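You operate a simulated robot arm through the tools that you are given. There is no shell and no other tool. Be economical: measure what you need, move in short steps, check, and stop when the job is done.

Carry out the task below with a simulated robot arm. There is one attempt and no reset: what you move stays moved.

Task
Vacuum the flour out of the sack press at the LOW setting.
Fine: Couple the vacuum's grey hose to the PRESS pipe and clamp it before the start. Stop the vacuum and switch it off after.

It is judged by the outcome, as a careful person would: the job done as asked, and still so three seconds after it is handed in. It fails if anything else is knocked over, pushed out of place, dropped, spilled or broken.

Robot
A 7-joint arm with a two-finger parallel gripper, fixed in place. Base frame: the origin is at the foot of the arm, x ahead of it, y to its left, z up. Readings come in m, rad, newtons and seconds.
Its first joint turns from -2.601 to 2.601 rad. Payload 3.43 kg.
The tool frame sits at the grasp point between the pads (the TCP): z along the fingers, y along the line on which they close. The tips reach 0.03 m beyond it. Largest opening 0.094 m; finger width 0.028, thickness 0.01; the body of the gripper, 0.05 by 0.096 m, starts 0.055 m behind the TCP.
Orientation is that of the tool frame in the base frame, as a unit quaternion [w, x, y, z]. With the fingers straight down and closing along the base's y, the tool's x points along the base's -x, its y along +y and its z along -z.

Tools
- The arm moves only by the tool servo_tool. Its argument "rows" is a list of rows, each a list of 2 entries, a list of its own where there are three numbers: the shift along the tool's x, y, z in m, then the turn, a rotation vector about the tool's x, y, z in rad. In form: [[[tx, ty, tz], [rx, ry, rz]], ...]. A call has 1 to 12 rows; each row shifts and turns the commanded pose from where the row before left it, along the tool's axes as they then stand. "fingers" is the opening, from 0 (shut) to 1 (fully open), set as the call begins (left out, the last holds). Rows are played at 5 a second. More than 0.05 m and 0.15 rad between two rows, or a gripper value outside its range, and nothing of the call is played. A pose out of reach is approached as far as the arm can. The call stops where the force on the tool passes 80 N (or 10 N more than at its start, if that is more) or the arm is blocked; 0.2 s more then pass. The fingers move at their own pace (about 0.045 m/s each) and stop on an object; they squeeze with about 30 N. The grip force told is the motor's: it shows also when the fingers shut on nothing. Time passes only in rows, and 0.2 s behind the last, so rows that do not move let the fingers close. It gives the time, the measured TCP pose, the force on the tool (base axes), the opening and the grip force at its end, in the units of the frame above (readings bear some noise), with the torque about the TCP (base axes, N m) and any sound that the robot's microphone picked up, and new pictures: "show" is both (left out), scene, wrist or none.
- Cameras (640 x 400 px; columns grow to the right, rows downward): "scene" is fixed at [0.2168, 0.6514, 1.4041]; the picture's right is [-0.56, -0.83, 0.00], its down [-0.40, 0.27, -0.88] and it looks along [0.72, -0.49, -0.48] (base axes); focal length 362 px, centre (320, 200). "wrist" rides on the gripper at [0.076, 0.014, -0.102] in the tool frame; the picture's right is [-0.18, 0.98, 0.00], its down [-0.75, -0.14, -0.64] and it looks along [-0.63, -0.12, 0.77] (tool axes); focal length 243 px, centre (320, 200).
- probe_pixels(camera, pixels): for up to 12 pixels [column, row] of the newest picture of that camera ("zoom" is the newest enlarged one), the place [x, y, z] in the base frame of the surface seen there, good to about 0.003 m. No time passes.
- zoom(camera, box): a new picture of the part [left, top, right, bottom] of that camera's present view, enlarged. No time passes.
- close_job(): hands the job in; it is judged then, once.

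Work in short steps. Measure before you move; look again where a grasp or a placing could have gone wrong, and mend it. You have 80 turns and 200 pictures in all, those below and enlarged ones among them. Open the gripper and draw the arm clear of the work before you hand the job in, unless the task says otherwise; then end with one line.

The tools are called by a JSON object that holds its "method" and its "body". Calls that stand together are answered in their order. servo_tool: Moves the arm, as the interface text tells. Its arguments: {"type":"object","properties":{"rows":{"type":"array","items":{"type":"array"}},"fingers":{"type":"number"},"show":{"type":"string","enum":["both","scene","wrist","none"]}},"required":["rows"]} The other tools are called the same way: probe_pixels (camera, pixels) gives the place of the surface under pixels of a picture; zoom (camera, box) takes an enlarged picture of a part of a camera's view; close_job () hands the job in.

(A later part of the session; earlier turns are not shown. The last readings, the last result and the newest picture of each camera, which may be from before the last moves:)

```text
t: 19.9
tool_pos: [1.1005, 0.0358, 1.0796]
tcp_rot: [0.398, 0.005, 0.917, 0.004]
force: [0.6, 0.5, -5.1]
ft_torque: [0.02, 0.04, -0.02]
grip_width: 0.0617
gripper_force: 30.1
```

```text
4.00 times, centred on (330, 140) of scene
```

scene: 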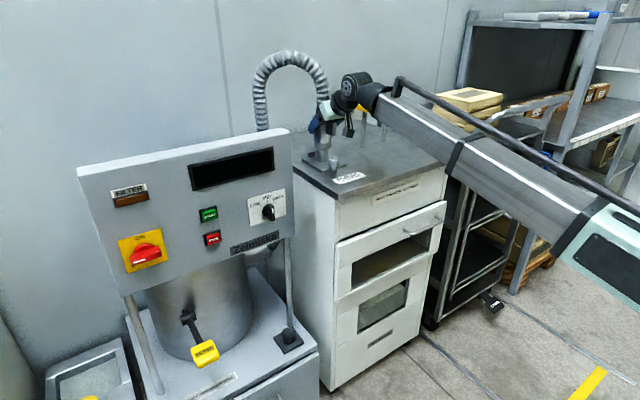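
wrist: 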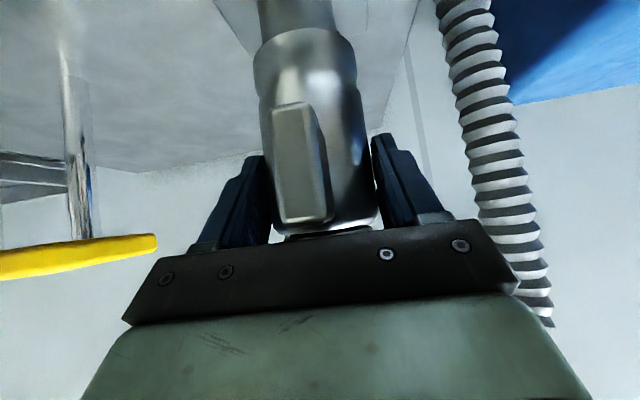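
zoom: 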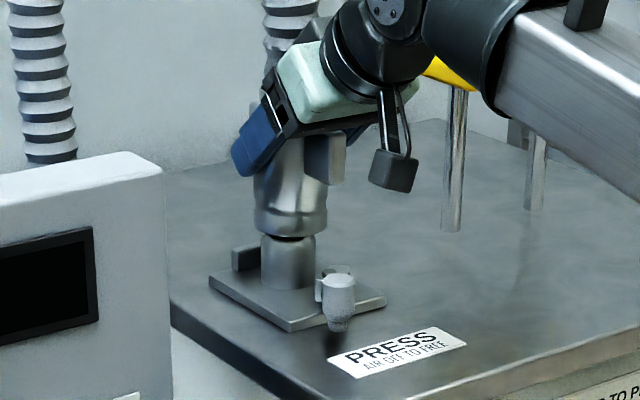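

Slight misalignment is possible (scene suggests +x, wrist suggests −y). I probe pipe and cuff front surfaces to settle it.

{"method": "probe_pixels", "body": {"camera": "wrist", "pixels": [[265, 12], [280, 12], [297, 12], [315, 12], [328, 12], [258, 55], [265, 55], [285, 55], [305, 55], [325, 55], [345, 55], [352, 55]]}}

```text
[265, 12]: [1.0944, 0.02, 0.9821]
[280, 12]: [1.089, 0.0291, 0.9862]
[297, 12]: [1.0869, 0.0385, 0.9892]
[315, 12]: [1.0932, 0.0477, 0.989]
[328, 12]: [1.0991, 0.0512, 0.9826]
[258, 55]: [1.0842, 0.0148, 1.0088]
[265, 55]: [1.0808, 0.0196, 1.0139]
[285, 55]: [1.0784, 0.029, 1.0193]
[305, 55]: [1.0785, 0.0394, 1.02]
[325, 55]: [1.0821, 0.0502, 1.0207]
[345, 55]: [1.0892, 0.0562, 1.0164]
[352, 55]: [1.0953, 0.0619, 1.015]
```

Fits agree within ~1.5 mm. I nudge +x 1.5 mm and descend in 1 cm steps.

{"method": "servo_tool", "body": {"rows": [[[-0.001, 0, 0.0011], [0, 0, 0]], [[0.0073, 0, 0.0068], [0, 0, 0]], [[0.0073, 0, 0.0068], [0, 0, 0]], [[0.0073, 0, 0.0068], [0, 0, 0]], [[0, 0, 0], [0, 0, 0]]]}}

{"method": "zoom", "body": {"camera": "scene", "box": [285, 90, 375, 190]}}

```text
t: 21.1
tool_pos: [1.1024, 0.0348, 1.0483]
tcp_rot: [0.397, 0.005, 0.918, 0.004]
force: [-0.6, -0.7, -6.0]
ft_torque: [-0.03, 0.04, -0.02]
grip_width: 0.0618
gripper_force: 29.6
```

scene: 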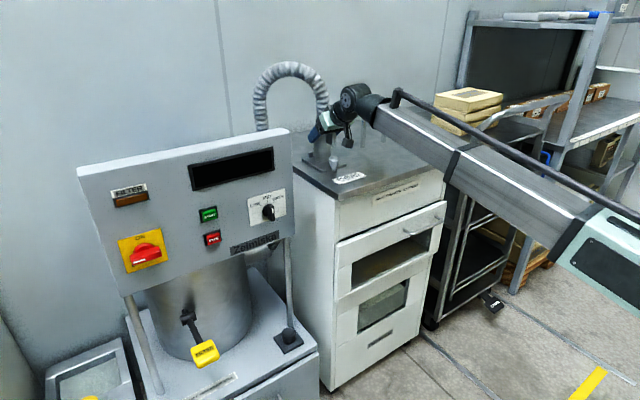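
wrist: 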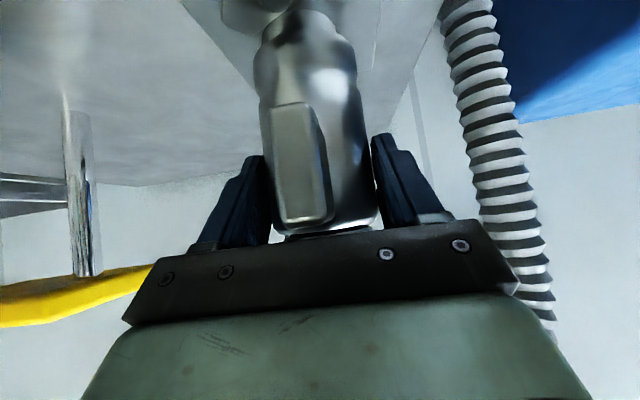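

```text
4.00 times, centred on (330, 140) of scene
```

zoom: 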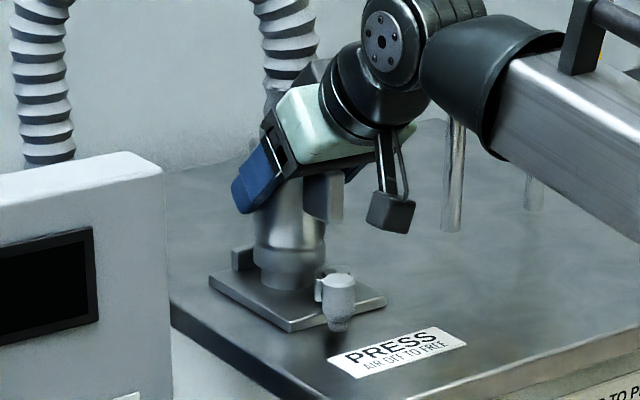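

The cuff is sliding over the pipe without force. Descend the remaining ~0.021 m gently.

{"method": "servo_tool", "body": {"rows": [[[0.0073, 0, 0.0068], [0, 0, 0]], [[0.0051, 0, 0.0048], [0, 0, 0]], [[0.0029, 0, 0.0027], [0, 0, 0]], [[0.0015, 0, 0.0014], [0, 0, 0]], [[0, 0, 0], [0, 0, 0]]]}}

{"method": "zoom", "body": {"camera": "scene", "box": [285, 90, 375, 190]}}

{"method": "zoom", "body": {"camera": "wrist", "box": [200, 0, 400, 120]}}

```text
t: 22.3
tool_pos: [1.1031, 0.0359, 1.0302]
tcp_rot: [0.401, 0.005, 0.916, 0.005]
force: [1.7, 5.4, 24.7]
ft_torque: [0.0, -0.1, 0.08]
grip_width: 0.0618
gripper_force: 30.0
```

scene: 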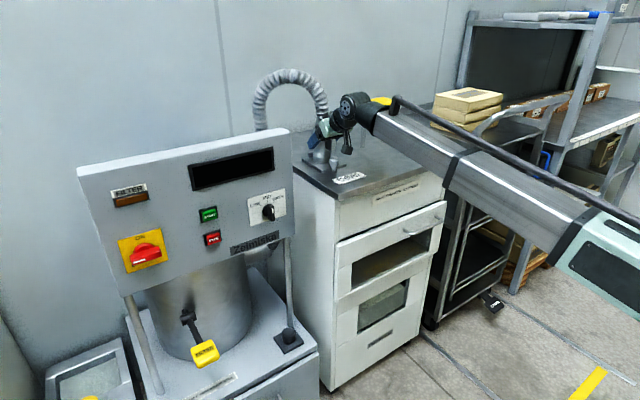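
wrist: 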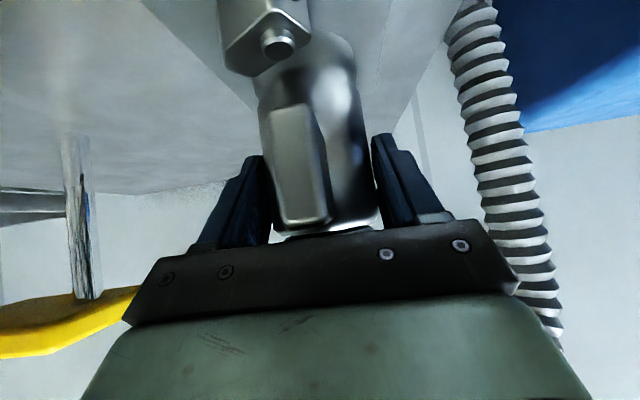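

```text
4.00 times, centred on (330, 140) of scene
```

zoom: 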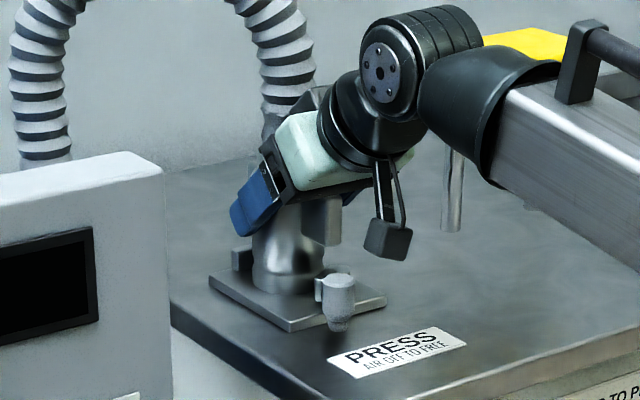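

```text
3.20 times, centred on (300, 60) of wrist
```

zoom: 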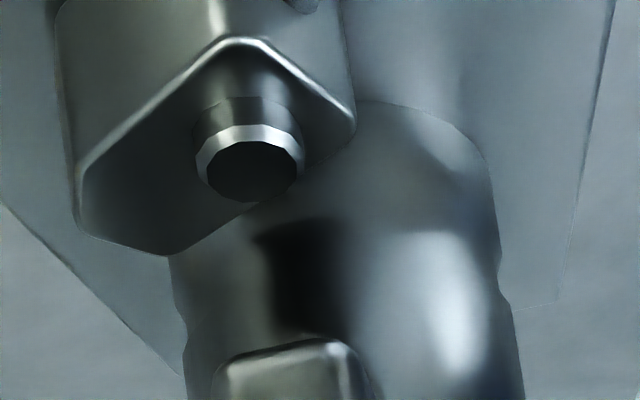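

Seated: 25 N upward at z 1.030, cuff foot on the plate. I open the fingers and back off along the tool axis.

{"method": "servo_tool", "body": {"rows": [[[0, 0, 0], [0, 0, 0]], [[0, 0, 0], [0, 0, 0]], [[0, 0, -0.03], [0, 0, 0]], [[0, 0, -0.04], [0, 0, 0]], [[0, 0, -0.04], [0, 0, 0]], [[0, 0, -0.04], [0, 0, 0]]], "fingers": 1}}

{"method": "zoom", "body": {"camera": "scene", "box": [285, 90, 375, 190]}}

{"method": "zoom", "body": {"camera": "wrist", "box": [220, 0, 420, 140]}}

```text
t: 23.7
tool_pos: [0.9926, 0.0362, 1.1278]
tcp_rot: [0.399, 0.005, 0.917, 0.004]
force: [0.4, 0.2, -0.6]
ft_torque: [-0.01, -0.02, -0.01]
grip_width: 0.0939
gripper_force: 0.0
```

scene: 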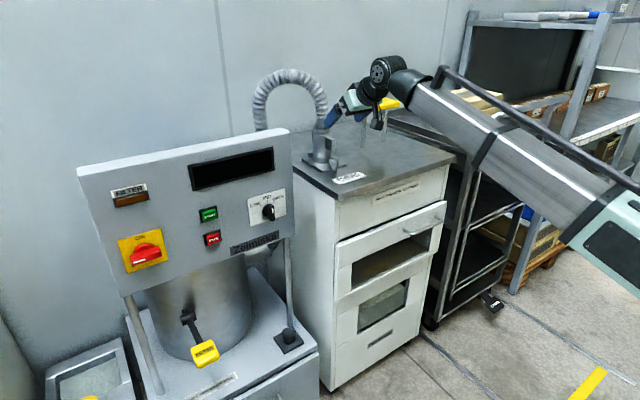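
wrist: 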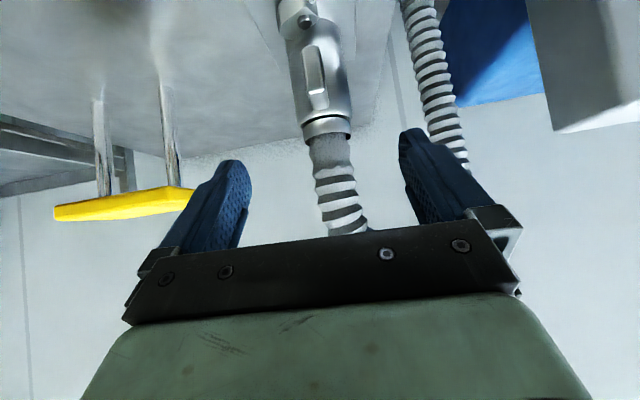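

```text
4.00 times, centred on (330, 140) of scene
```

zoom: 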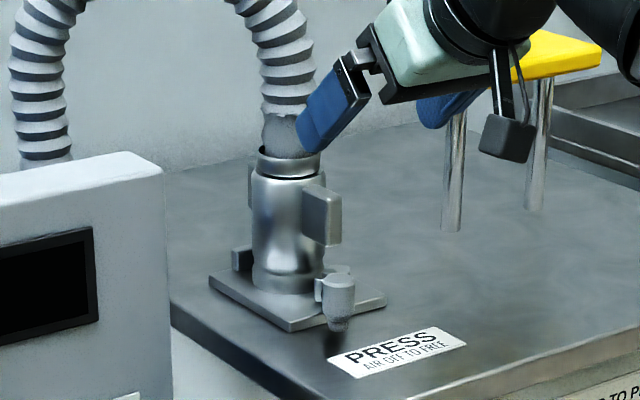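

```text
2.86 times, centred on (320, 70) of wrist
```

zoom: 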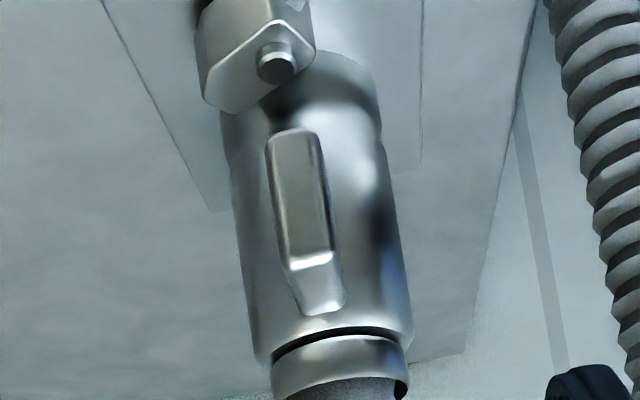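

The cuff stands on its own. The lever's arm runs from the knob ≈(1.0,0.066) through the pivot (1.0525,0.0365), its nose beyond toward −y; swinging the knob toward −y should drive the nose into the cuff. I close the fingers and go to the knob's +y side.

{"method": "servo_tool", "body": {"rows": [[[0.0245, 0.042, -0.0115], [0, 0, 0]], [[0.0245, 0.042, -0.0115], [0, 0, 0]], [[0, 0, 0], [0, 0, 0]], [[0, 0, 0], [0, 0, 0]], [[0.0167, 0, 0.035], [0, 0, 0]], [[0.0167, 0, 0.035], [0, 0, 0]], [[0.0167, 0, 0.035], [0, 0, 0]]], "fingers": 0}}

{"method": "zoom", "body": {"camera": "wrist", "box": [180, 60, 400, 230]}}

{"method": "zoom", "body": {"camera": "scene", "box": [285, 90, 375, 190]}}

```text
t: 25.3
tool_pos: [0.9846, 0.1209, 1.0012]
tcp_rot: [0.398, 0.005, 0.917, 0.005]
force: [-0.1, 1.2, -0.1]
ft_torque: [0.01, -0.02, -0.01]
grip_width: 0.0
gripper_force: 30.3
```

scene: 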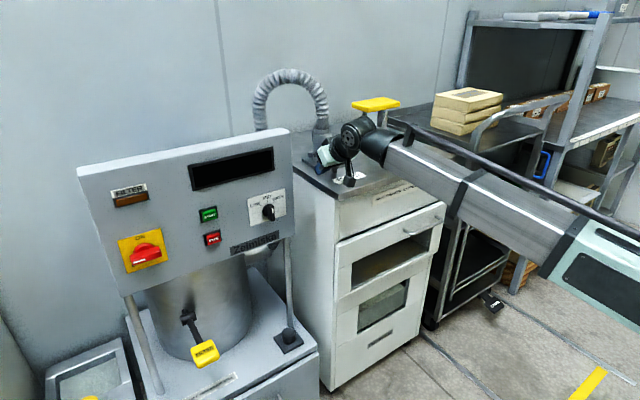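
wrist: 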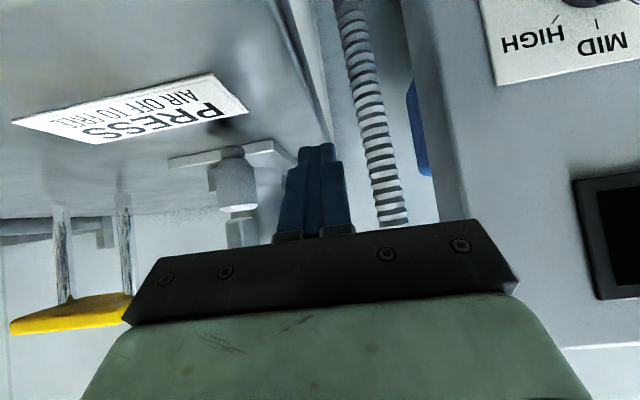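

```text
2.35 times, centred on (290, 145) of wrist
```

zoom: 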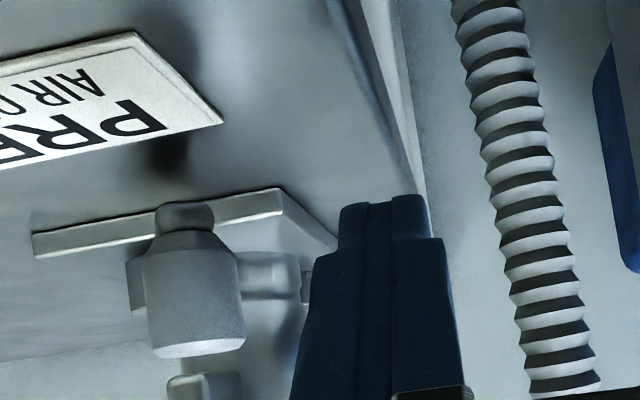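

```text
4.00 times, centred on (330, 140) of scene
```

zoom: 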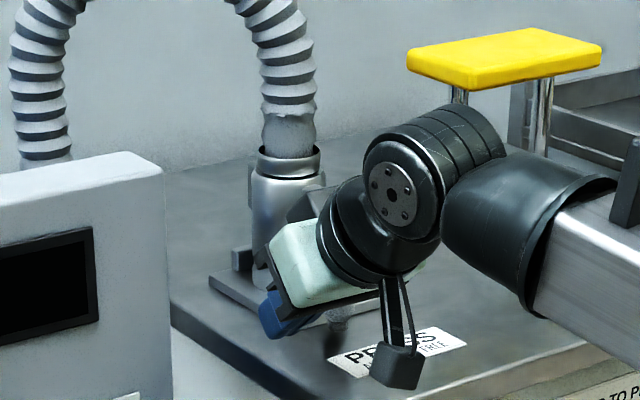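

Finger is right of the knob (wrist: knob (237,190), finger (317,190)). I push −y in 1 cm steps and watch the force.

{"method": "servo_tool", "body": {"rows": [[[0, -0.01, 0], [0, 0, 0]], [[0, -0.01, 0], [0, 0, 0]], [[0, -0.01, 0], [0, 0, 0]], [[0, -0.01, 0], [0, 0, 0]], [[0, -0.01, 0], [0, 0, 0]]], "show": "wrist"}}

{"method": "zoom", "body": {"camera": "wrist", "box": [180, 60, 400, 230]}}

```text
t: 26.5
tool_pos: [0.9818, 0.0716, 1.0019]
tcp_rot: [0.397, 0.006, 0.918, 0.005]
force: [-28.9, 11.7, 3.6]
ft_torque: [-0.08, -0.07, -0.28]
grip_width: 0.0
gripper_force: 30.0
```

wrist: 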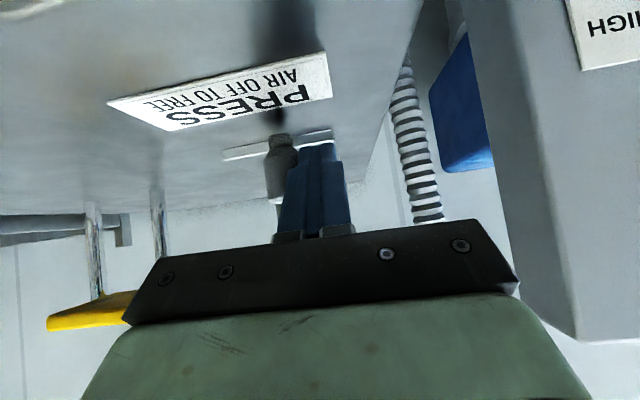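

```text
2.35 times, centred on (290, 145) of wrist
```

zoom: 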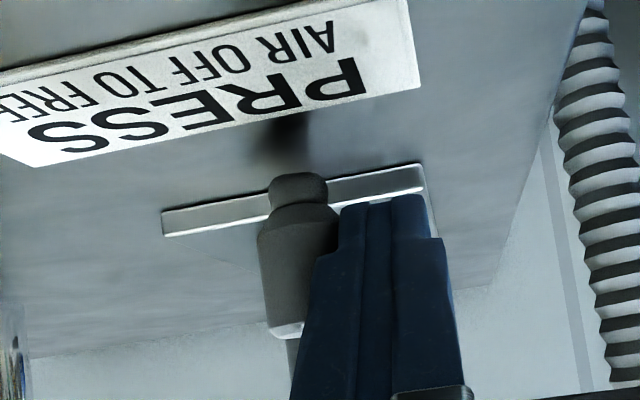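

The knob has shifted slightly but the finger is wedging back (−29 N in x): I'm contacting its near corner. I back off, go 12 mm deeper in +x, and push again.

{"method": "servo_tool", "body": {"rows": [[[0, 0.02, 0], [0, 0, 0]], [[-0.0102, 0, 0.011], [0, 0, 0]], [[0, -0.01, 0], [0, 0, 0]], [[0, -0.01, 0], [0, 0, 0]], [[0, -0.005, 0], [0, 0, 0]], [[0, -0.005, 0], [0, 0, 0]]], "show": "wrist"}}

{"method": "zoom", "body": {"camera": "wrist", "box": [180, 60, 400, 230]}}

```text
t: 27.9
tool_pos: [1.0, 0.0608, 1.0008]
tcp_rot: [0.398, 0.006, 0.917, 0.004]
force: [-0.4, 1.5, -0.2]
ft_torque: [0.01, 0.0, 0.01]
grip_width: 0.0
gripper_force: 29.8
```

wrist: 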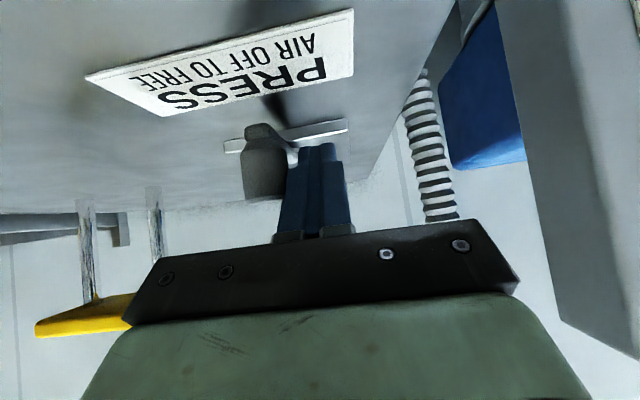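

```text
2.35 times, centred on (290, 145) of wrist
```

zoom: 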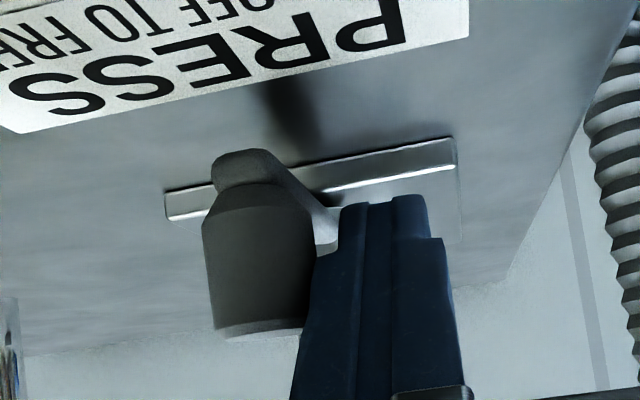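

The lever swings freely that way (knob now at ~35% of the plate). I probe the knob and continue pushing.

{"method": "probe_pixels", "body": {"camera": "zoom", "pixels": [[250, 325], [300, 320], [215, 320], [255, 250], [325, 235]]}}

{"method": "servo_tool", "body": {"rows": [[[0, -0.008, 0], [0, 0, 0]], [[0, -0.008, 0], [0, 0, 0]], [[0, -0.008, 0], [0, 0, 0]]], "show": "wrist"}}

{"method": "zoom", "body": {"camera": "wrist", "box": [180, 60, 400, 230]}}

```text
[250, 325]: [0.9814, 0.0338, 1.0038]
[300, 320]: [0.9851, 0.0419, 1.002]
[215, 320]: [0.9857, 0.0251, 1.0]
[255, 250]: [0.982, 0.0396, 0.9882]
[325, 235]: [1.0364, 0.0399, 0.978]
```

```text
t: 28.7
tool_pos: [0.9988, 0.0371, 1.0006]
tcp_rot: [0.399, 0.005, 0.917, 0.004]
force: [-0.7, 0.5, -0.3]
ft_torque: [0.04, -0.02, -0.01]
grip_width: 0.0
gripper_force: 30.5
```

wrist: 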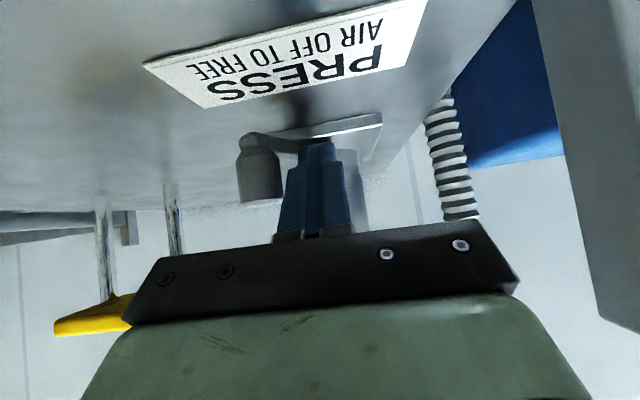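

```text
2.35 times, centred on (290, 145) of wrist
```

zoom: 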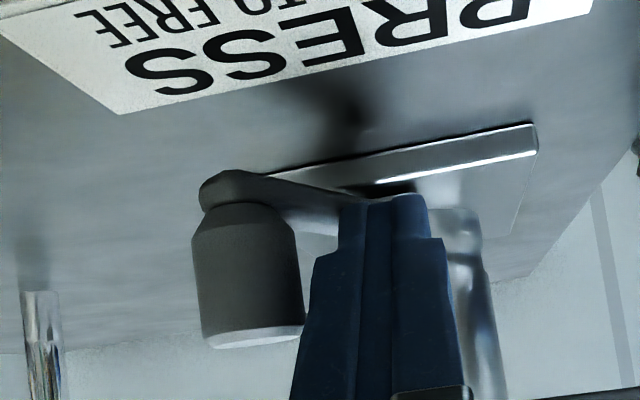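

Still free, no resistance yet. I continue the push, with small checks for the end stop.

{"method": "servo_tool", "body": {"rows": [[[0, -0.008, 0], [0, 0, 0]], [[0, -0.008, 0], [0, 0, 0]], [[0, -0.008, 0], [0, 0, 0]]]}}

{"method": "zoom", "body": {"camera": "wrist", "box": [180, 60, 400, 230]}}

{"method": "probe_pixels", "body": {"camera": "zoom", "pixels": [[250, 335], [250, 270], [330, 210], [230, 190]]}}

```text
t: 29.5
tool_pos: [0.9984, 0.0294, 1.0001]
tcp_rot: [0.398, 0.002, 0.917, 0.019]
force: [-2.1, 27.1, 2.8]
ft_torque: [-0.08, -0.03, 0.01]
grip_width: 0.0002
gripper_force: 30.2
stopped in row 3: the force on the tool passed its limit at 85 N (the readings are from after the stop); the commanded pose is now the measured one
```

scene: 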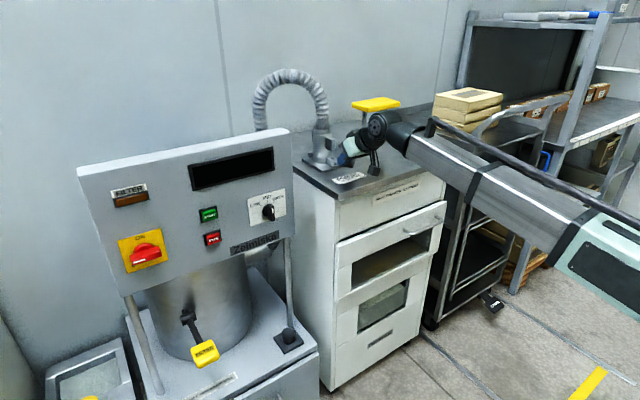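
wrist: 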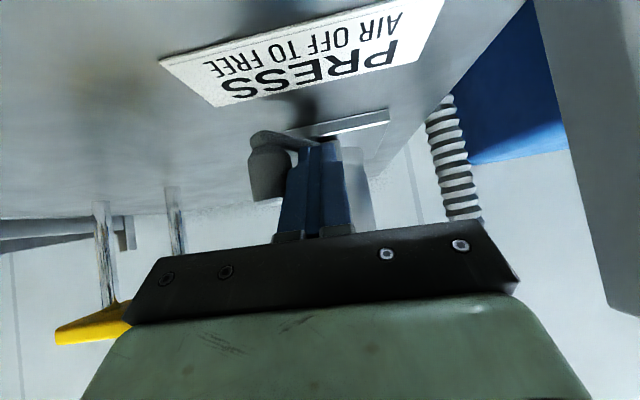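

```text
2.35 times, centred on (290, 145) of wrist
```

zoom: 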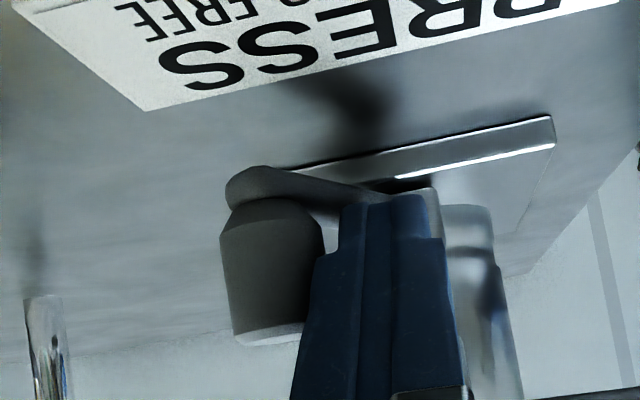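

```text
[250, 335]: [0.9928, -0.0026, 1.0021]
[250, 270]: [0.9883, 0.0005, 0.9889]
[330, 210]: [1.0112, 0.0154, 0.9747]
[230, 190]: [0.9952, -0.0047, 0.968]
```

A firm stop: the lever turned ~60° to its other end (knob ≈(0.998,0.002)). I back off and look at the clamp.

{"method": "servo_tool", "body": {"rows": [[[0, 0.02, 0], [0, 0, 0]], [[0, 0.03, -0.01], [0, 0, 0]], [[0, 0.03, -0.04], [0, 0, 0]], [[0, 0.0, -0.05], [0, 0, 0]], [[0, -0.02, -0.04], [0, 0, 0]]]}}

{"method": "zoom", "body": {"camera": "scene", "box": [285, 90, 375, 190]}}

{"method": "zoom", "body": {"camera": "wrist", "box": [200, 0, 420, 140]}}

```text
t: 30.7
tool_pos: [0.8963, 0.0823, 1.1002]
tcp_rot: [0.398, 0.004, 0.917, 0.015]
force: [0.9, 0.1, -0.7]
ft_torque: [-0.02, 0.0, -0.01]
grip_width: 0.0001
gripper_force: 30.0
```

scene: 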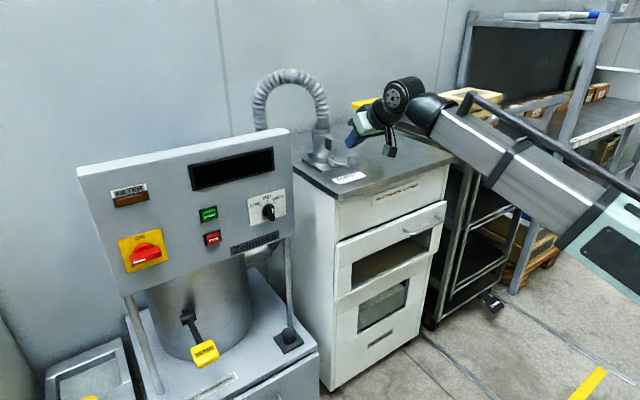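
wrist: 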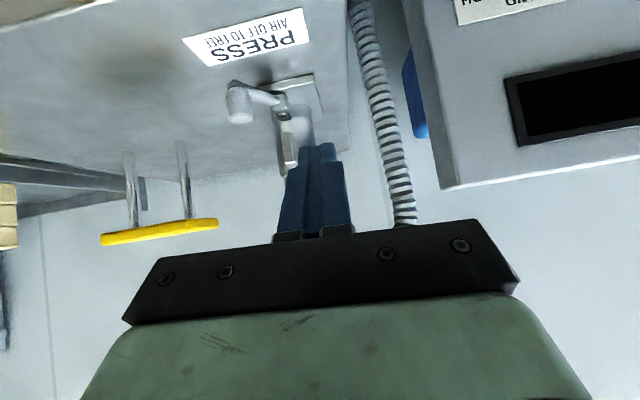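

```text
4.00 times, centred on (330, 140) of scene
```

zoom: 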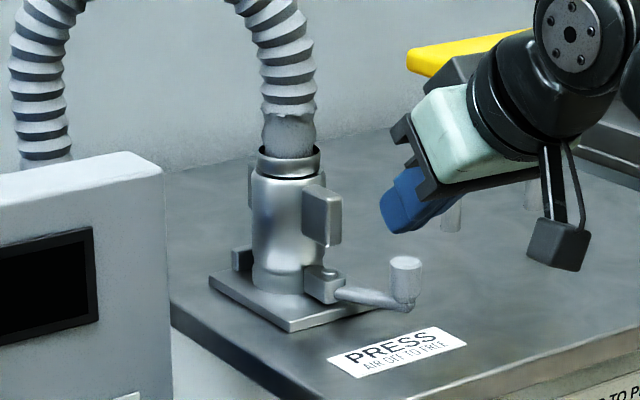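

```text
2.86 times, centred on (310, 70) of wrist
```

zoom: 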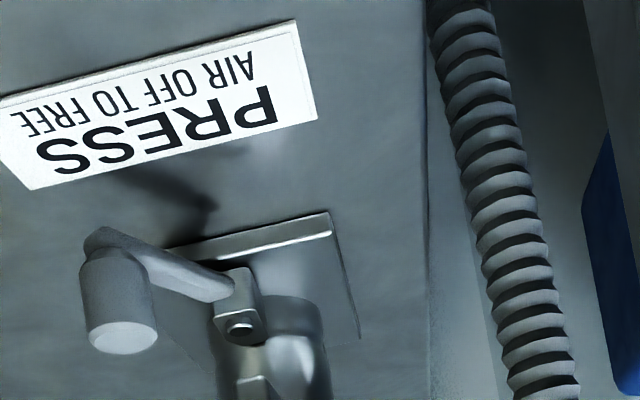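

The cam block now abuts the cuff squarely: clamped. Next the controls: I move in front of the panel to read the knob and main switch straight on.

{"method": "servo_tool", "body": {"rows": [[[0.0231, 0.0417, 0], [0, 0, 0]], [[0.0231, 0.0417, 0], [0, 0, 0]], [[0.0231, 0.0417, 0], [0, 0, 0]], [[0.0231, 0.0417, 0], [0, 0, 0]], [[0.0231, 0.0417, 0], [0, 0, 0]], [[0.0231, 0.0417, 0], [0, 0, 0]]], "show": "wrist"}}

{"method": "zoom", "body": {"camera": "wrist", "box": [200, 0, 640, 240]}}

```text
t: 32.1
tool_pos: [0.8013, 0.3348, 1.0037]
tcp_rot: [0.398, 0.003, 0.917, 0.016]
force: [-0.3, 0.1, 0.1]
ft_torque: [0.01, -0.01, -0.01]
grip_width: 0.0
gripper_force: 30.3
```

wrist: 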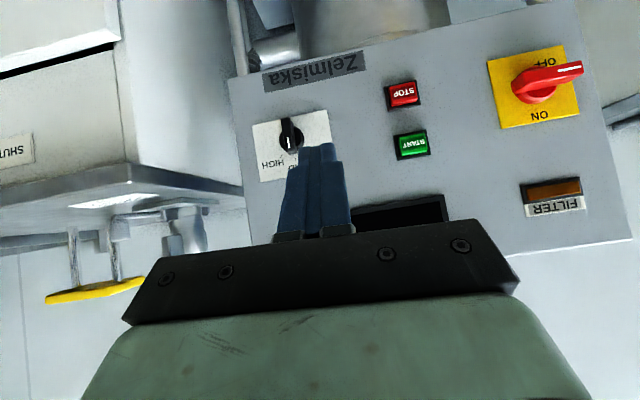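

```text
1.45 times, centred on (420, 120) of wrist
```

zoom: 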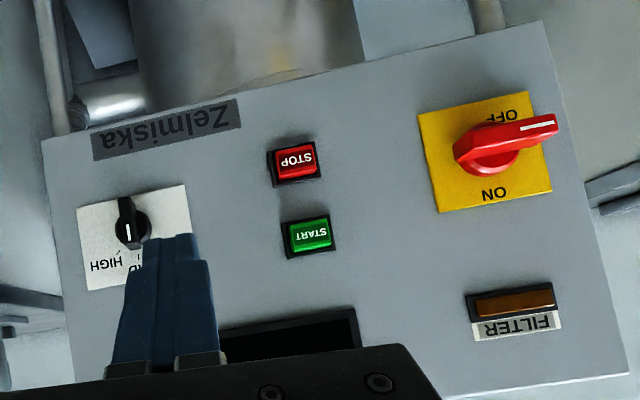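

The main switch's white mark points left (9 o'clock) with ON at top and OFF below; display dark. I shift left to see both knob and switch unobstructed.

{"method": "servo_tool", "body": {"rows": [[[0, 0.045, 0], [0, 0, 0]], [[0, 0.045, 0], [0, 0, 0]], [[0, 0.045, 0], [0, 0, 0]], [[0, 0, 0], [0, 0, 0]]], "show": "wrist"}}

{"method": "zoom", "body": {"camera": "wrist", "box": [100, 100, 240, 200]}}

{"method": "zoom", "body": {"camera": "wrist", "box": [360, 30, 560, 230]}}

```text
t: 33.1
tool_pos: [0.8007, 0.4692, 1.0083]
tcp_rot: [0.399, 0.004, 0.917, 0.015]
force: [1.9, 0.4, -0.5]
ft_torque: [0.07, 0.0, -0.01]
grip_width: 0.0
gripper_force: 30.0
```

wrist: 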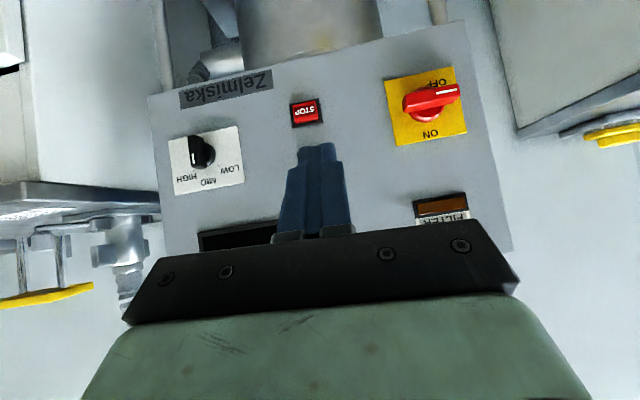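

```text
4.00 times, centred on (170, 150) of wrist
```

zoom: 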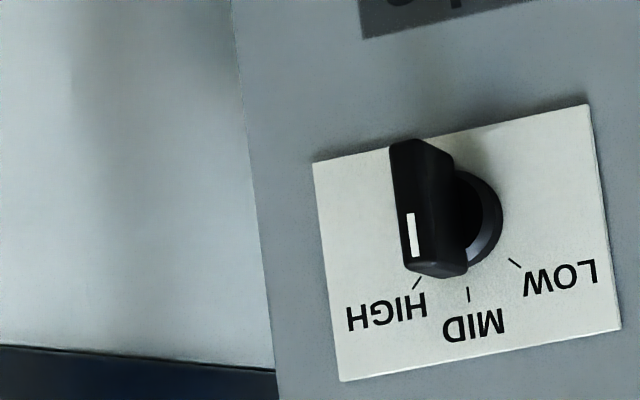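

```text
2.00 times, centred on (460, 130) of wrist
```

zoom: 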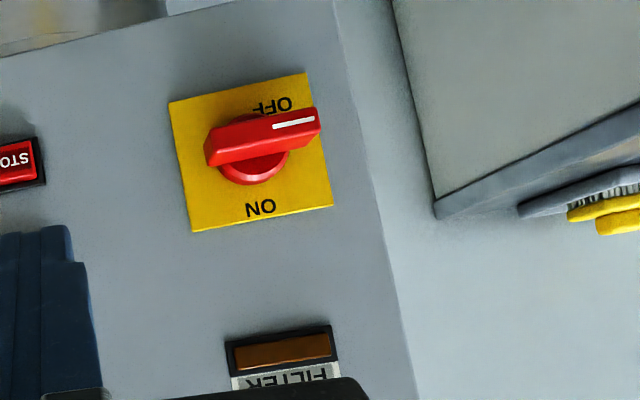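

Knob reads MID (mark up; LOW is ~45° counter-clockwise). The main switch mark is at 9 o'clock; ON is a quarter turn clockwise. I probe both and pitch the tool horizontal.

{"method": "probe_pixels", "body": {"camera": "wrist", "pixels": [[193, 140], [197, 165], [193, 158], [195, 150], [206, 142], [204, 152], [209, 147], [211, 160], [219, 165], [183, 175], [207, 173], [237, 150]]}}

{"method": "probe_pixels", "body": {"camera": "wrist", "pixels": [[455, 93], [407, 106], [432, 99], [440, 91], [420, 112], [427, 119], [457, 98], [432, 94], [306, 107], [400, 130], [455, 80], [425, 84]]}}

{"method": "servo_tool", "body": {"rows": [[[0, -0.04, 0], [0, -0.15, 0]], [[0, -0.04, 0], [0, -0.15, 0]], [[0, -0.04, 0], [0, -0.15, 0]], [[0, -0.04, 0], [0, -0.15, 0]], [[0, -0.02, 0], [0, -0.15, 0]], [[0, 0, 0], [0, 0, 0]]], "fingers": 1}}

```text
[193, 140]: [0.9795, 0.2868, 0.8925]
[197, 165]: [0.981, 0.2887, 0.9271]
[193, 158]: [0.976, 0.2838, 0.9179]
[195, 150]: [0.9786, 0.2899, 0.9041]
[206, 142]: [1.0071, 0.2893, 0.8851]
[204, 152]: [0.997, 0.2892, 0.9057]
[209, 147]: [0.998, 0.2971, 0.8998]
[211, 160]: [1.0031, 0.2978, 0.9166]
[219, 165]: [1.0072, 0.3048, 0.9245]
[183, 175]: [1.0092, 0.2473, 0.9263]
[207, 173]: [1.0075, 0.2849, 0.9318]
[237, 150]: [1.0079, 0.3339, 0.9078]
```

```text
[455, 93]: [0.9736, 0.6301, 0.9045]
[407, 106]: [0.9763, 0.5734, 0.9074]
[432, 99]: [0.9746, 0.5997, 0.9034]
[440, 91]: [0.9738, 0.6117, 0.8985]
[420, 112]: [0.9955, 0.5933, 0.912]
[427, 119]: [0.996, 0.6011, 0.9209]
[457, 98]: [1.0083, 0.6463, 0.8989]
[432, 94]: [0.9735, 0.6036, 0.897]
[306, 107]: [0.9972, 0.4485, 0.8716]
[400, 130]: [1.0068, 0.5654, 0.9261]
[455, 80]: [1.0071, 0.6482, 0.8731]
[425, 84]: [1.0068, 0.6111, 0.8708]
```

```text
t: 34.5
tool_pos: [0.8012, 0.288, 1.0027]
tcp_rot: [0.707, 0.009, 0.707, 0.014]
force: [0.5, 0.3, 1.2]
ft_torque: [0.0, 0.03, -0.02]
grip_width: 0.0941
gripper_force: 0.1
```

scene: 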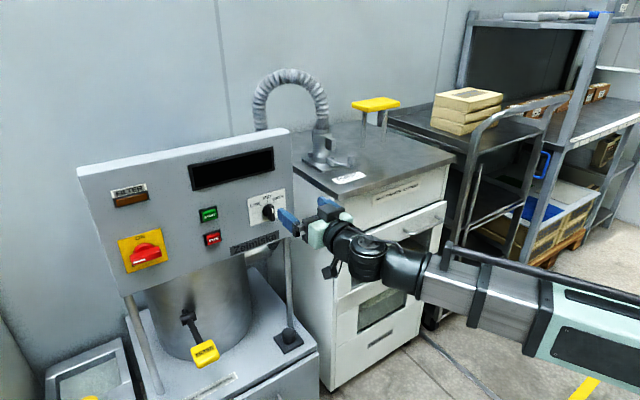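
wrist: 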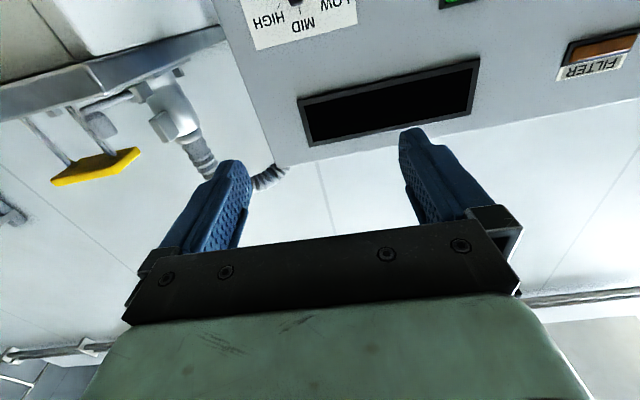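

Tool is horizontal. Knob bar: front x≈0.977, centre ≈(y 0.2865, z 0.909). I lower to that height and approach, correcting the small roll.

{"method": "servo_tool", "body": {"rows": [[[0.047, -0.0015, 0], [0, 0, -0.032]], [[0.047, -0.0015, 0], [0, 0, 0]], [[0, 0, 0.04], [0, 0, 0]], [[0, 0, 0.04], [0, 0, 0]], [[0, 0, 0], [0, 0, 0]]]}}

{"method": "zoom", "body": {"camera": "wrist", "box": [220, 60, 420, 240]}}

{"method": "zoom", "body": {"camera": "scene", "box": [220, 170, 340, 270]}}

```text
t: 35.7
tool_pos: [0.8819, 0.2876, 0.9086]
tcp_rot: [0.707, -0.002, 0.707, 0.001]
force: [0.5, -0.9, 0.4]
ft_torque: [0.01, 0.0, 0.0]
grip_width: 0.0939
gripper_force: 0.1
```

scene: 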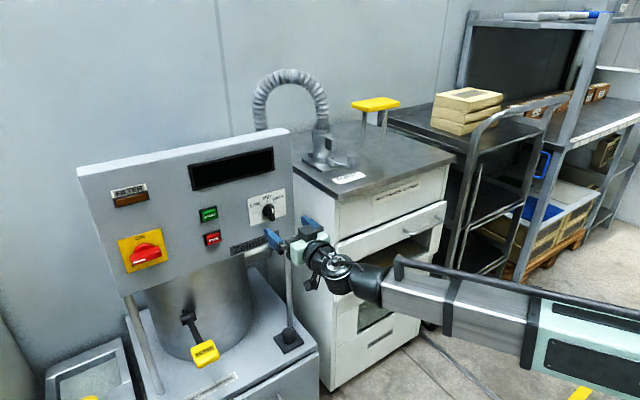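
wrist: 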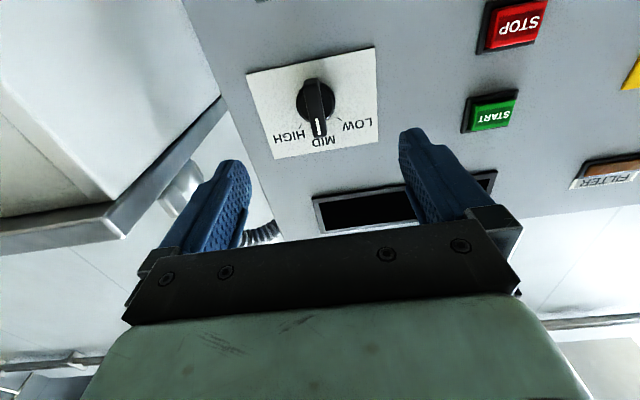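

```text
2.22 times, centred on (320, 150) of wrist
```

zoom: 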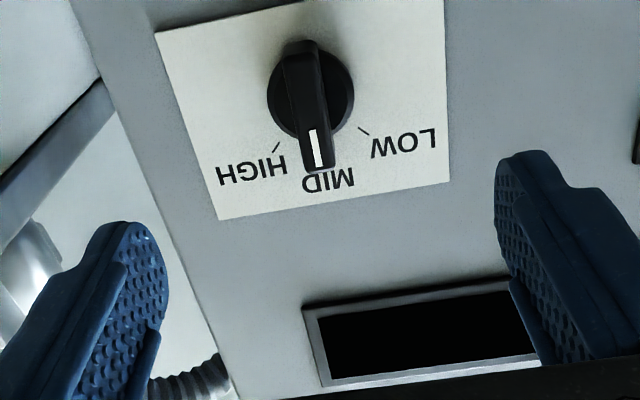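

```text
4.00 times, centred on (280, 220) of scene
```

zoom: 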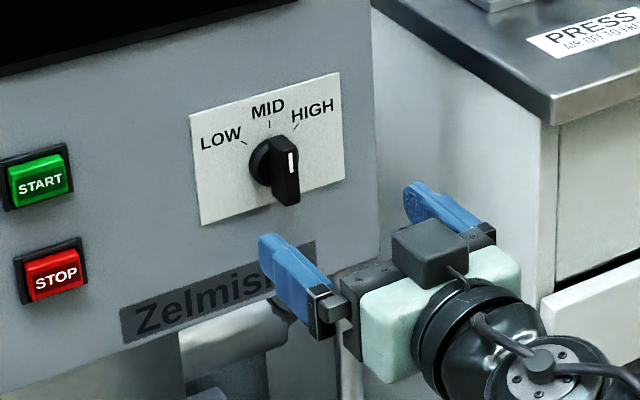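

Knob confirmed at MID. I probe disc and bar for the turning axis.

{"method": "probe_pixels", "body": {"camera": "wrist", "pixels": [[297, 103], [334, 95], [316, 80], [310, 82], [323, 82], [313, 134], [325, 133], [318, 110], [318, 127], [313, 95], [340, 118], [303, 124]]}}

```text
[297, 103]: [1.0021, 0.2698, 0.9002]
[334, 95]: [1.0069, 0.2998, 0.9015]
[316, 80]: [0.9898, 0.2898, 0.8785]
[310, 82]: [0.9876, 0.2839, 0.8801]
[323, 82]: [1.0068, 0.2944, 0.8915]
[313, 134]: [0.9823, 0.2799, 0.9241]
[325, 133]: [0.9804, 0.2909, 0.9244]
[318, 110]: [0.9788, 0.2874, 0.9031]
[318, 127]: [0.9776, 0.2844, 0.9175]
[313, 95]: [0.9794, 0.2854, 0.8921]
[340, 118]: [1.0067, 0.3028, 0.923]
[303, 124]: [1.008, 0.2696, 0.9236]
```

Turning axis ≈(y 0.2855, z 0.9025). I align and advance to straddle the bar.

{"method": "servo_tool", "body": {"rows": [[[0.006, -0.0018, 0.026], [0, 0, 0]], [[0, 0, 0.025], [0, 0, 0]], [[0, 0, 0.023], [0, 0, 0]], [[0, 0, 0], [0, 0, 0]]]}}

{"method": "servo_tool", "body": {"rows": [[[0, 0, 0], [0, 0, 0]], [[0, 0, 0], [0, 0, 0]], [[0, 0, 0], [0, 0, 0]], [[0, 0, 0], [0, 0, 0]], [[0, 0, 0], [0, 0, 0]]], "fingers": 0}}

```text
t: 36.7
tool_pos: [0.9557, 0.2862, 0.9028]
tcp_rot: [0.706, -0.002, 0.708, 0.001]
force: [0.5, -0.4, 0.1]
ft_torque: [-0.03, 0.0, -0.01]
grip_width: 0.094
gripper_force: 0.1
```

scene: 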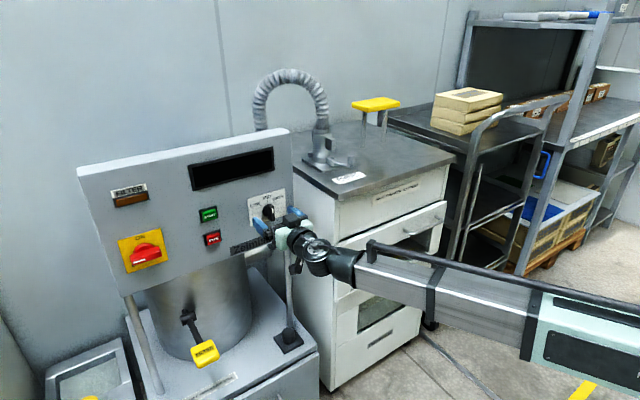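
wrist: 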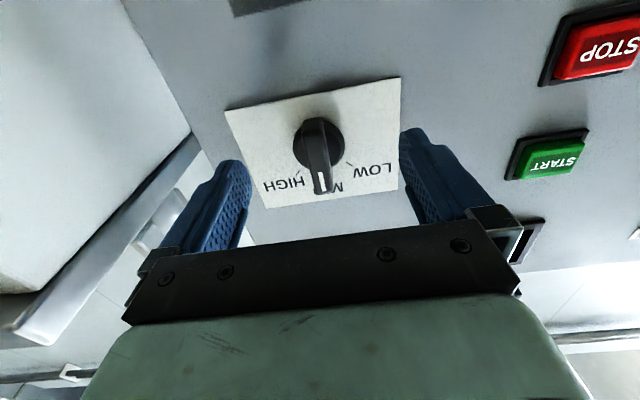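

```text
t: 37.9
tool_pos: [0.9548, 0.2846, 0.9023]
tcp_rot: [0.707, -0.002, 0.708, 0.001]
force: [0.1, -6.6, -1.0]
ft_torque: [0.03, -0.01, -0.19]
grip_width: 0.0129
gripper_force: 24.1
```

scene: 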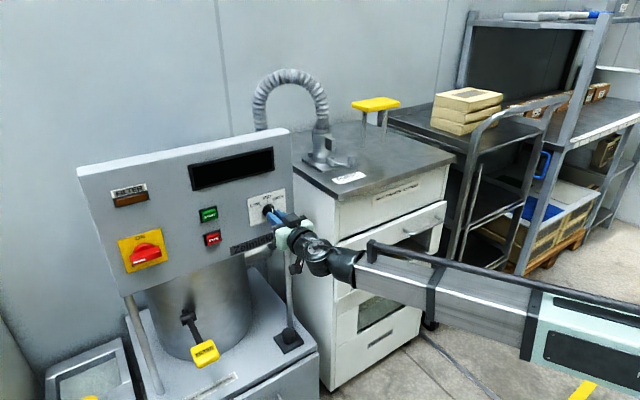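
wrist: 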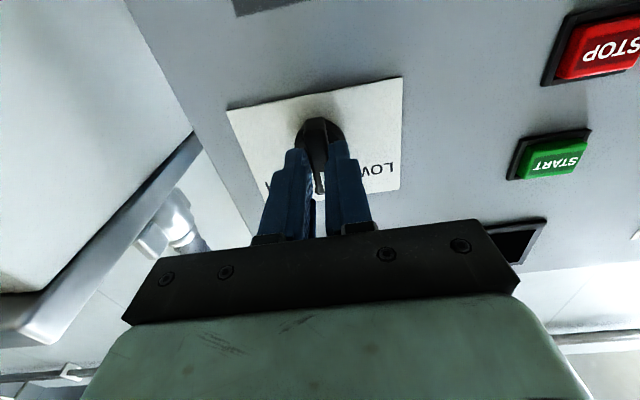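

Bar gripped. I turn −45° about the tool axis (counter-clockwise seen from the front) to LOW.

{"method": "servo_tool", "body": {"rows": [[[0, 0, 0], [0, 0, -0.135]], [[0, 0, 0], [0, 0, -0.135]], [[0, 0, 0], [0, 0, -0.135]], [[0, 0, 0], [0, 0, -0.135]], [[0, 0, 0], [0, 0, -0.135]], [[0, 0, 0], [0, 0, -0.12]], [[0, 0, 0], [0, 0, 0]]]}}

```text
t: 39.5
tool_pos: [0.9557, 0.283, 0.9035]
tcp_rot: [0.652, -0.274, 0.652, -0.274]
force: [7.8, -33.5, 1.3]
ft_torque: [0.58, -0.5, -0.32]
grip_width: 0.013
gripper_force: 45.5
```

scene: 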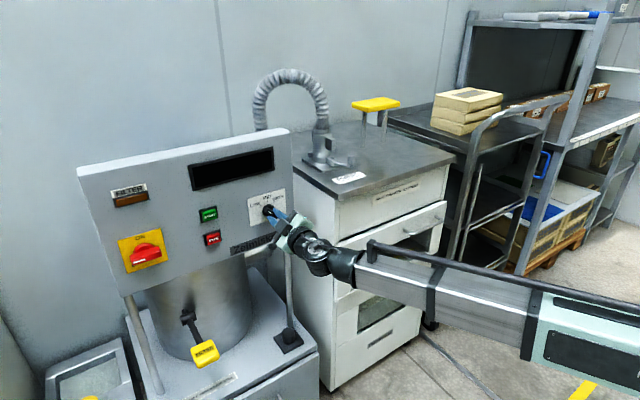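
wrist: 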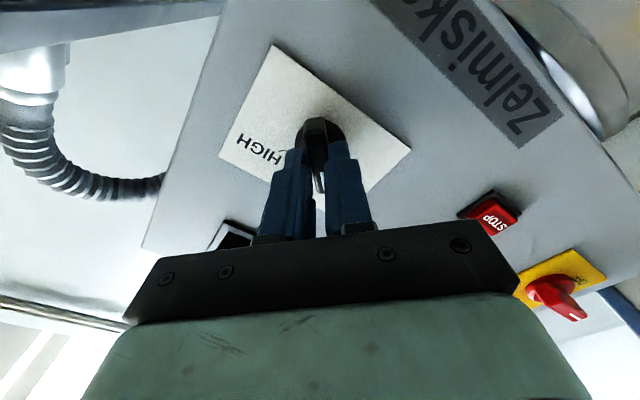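

The knob turned with the gripper. I open, back off and verify.

{"method": "servo_tool", "body": {"rows": [[[0, 0, 0], [0, 0, 0]], [[0, 0, 0], [0, 0, 0]], [[0, 0, 0], [0, 0, 0]], [[0, 0, -0.04], [0, 0, 0]], [[0, 0, -0.04], [0, 0, 0]]], "fingers": 1}}

{"method": "zoom", "body": {"camera": "wrist", "box": [220, 40, 420, 200]}}

{"method": "zoom", "body": {"camera": "scene", "box": [220, 170, 340, 270]}}

```text
t: 40.7
tool_pos: [0.8751, 0.2855, 0.9022]
tcp_rot: [0.652, -0.276, 0.652, -0.272]
force: [0.6, 0.4, 0.4]
ft_torque: [0.01, -0.03, -0.03]
grip_width: 0.0938
gripper_force: 0.1
```

scene: 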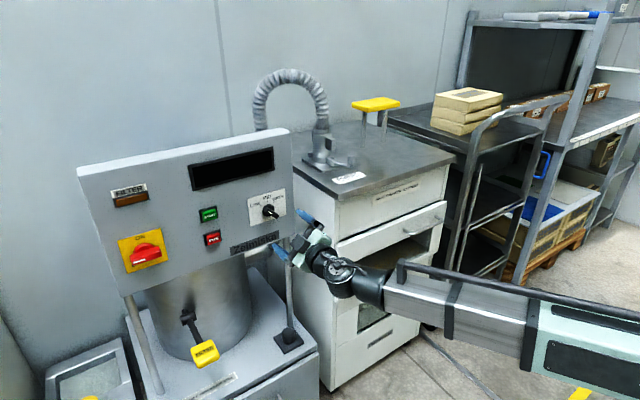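
wrist: 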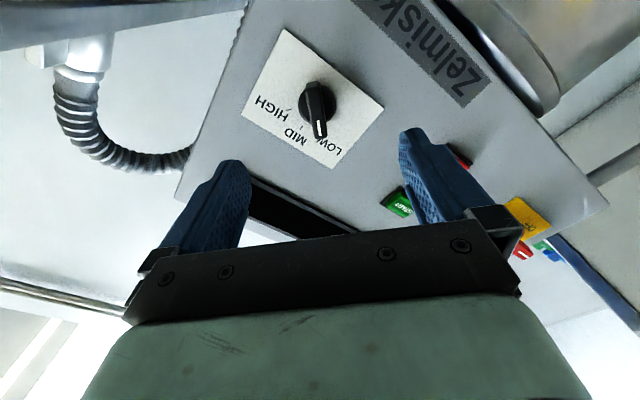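

```text
2.50 times, centred on (320, 120) of wrist
```

zoom: 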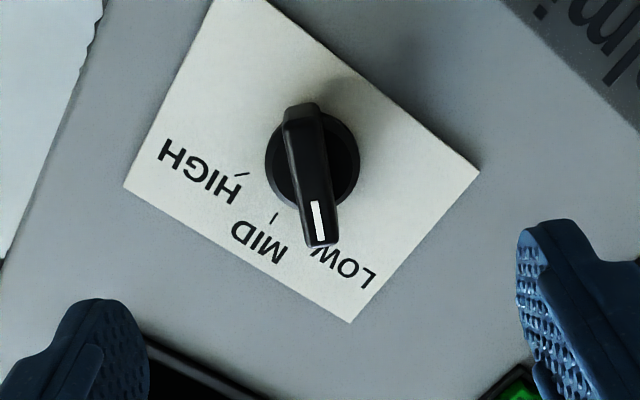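

```text
4.00 times, centred on (280, 220) of scene
```

zoom: 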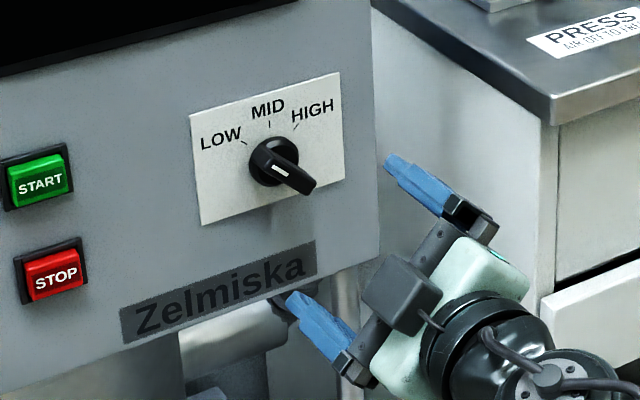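

Knob is on LOW. Now the main switch: I back away, travel to y≈0.60 and roll another −45° so the fingers close vertically on its horizontal handle.

{"method": "servo_tool", "body": {"rows": [[[0, 0, -0.04], [0, 0, 0]], [[-0.0318, 0.0318, 0], [0, 0, 0]], [[-0.0318, 0.0318, 0], [0, 0, 0]], [[-0.0318, 0.0318, 0], [0, 0, 0]], [[-0.0318, 0.0318, 0], [0, 0, 0]], [[-0.0318, 0.0318, 0], [0, 0, 0]], [[-0.0318, 0.0318, 0], [0, 0, 0]], [[-0.0318, 0.0318, 0], [0, 0, 0]]], "show": "none"}}

{"method": "servo_tool", "body": {"rows": [[[0, 0, 0], [0, 0, -0.131]], [[0, 0, 0], [0, 0, -0.131]], [[0, 0, 0], [0, 0, -0.131]], [[0, 0, 0], [0, 0, -0.131]], [[0, 0, 0], [0, 0, -0.131]], [[0, 0, 0], [0, 0, -0.122]], [[0, 0, 0], [0, 0, 0]]]}}

```text
t: 42.5
tool_pos: [0.8355, 0.6009, 0.899]
tcp_rot: [0.652, -0.275, 0.652, -0.273]
force: [0.3, 0.2, -0.5]
ft_torque: [0.03, -0.01, 0.01]
grip_width: 0.0942
gripper_force: 0.0
```

```text
t: 44.1
tool_pos: [0.8347, 0.6004, 0.8986]
tcp_rot: [-0.501, 0.502, -0.498, 0.499]
force: [0.1, 0.6, 0.6]
ft_torque: [-0.02, -0.01, 0.03]
grip_width: 0.0941
gripper_force: 0.1
```

scene: 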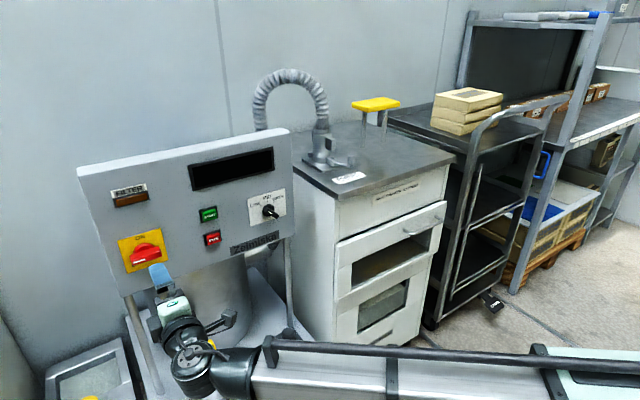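
wrist: 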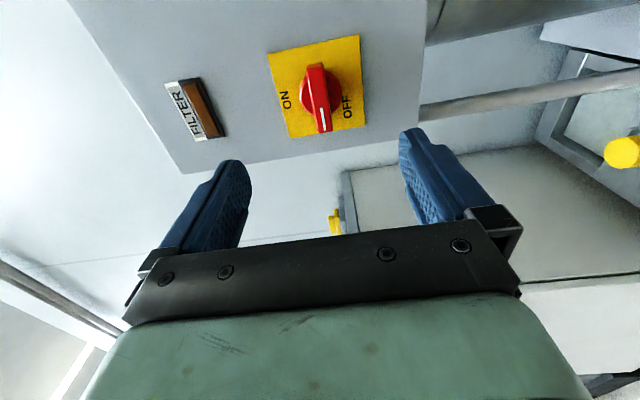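

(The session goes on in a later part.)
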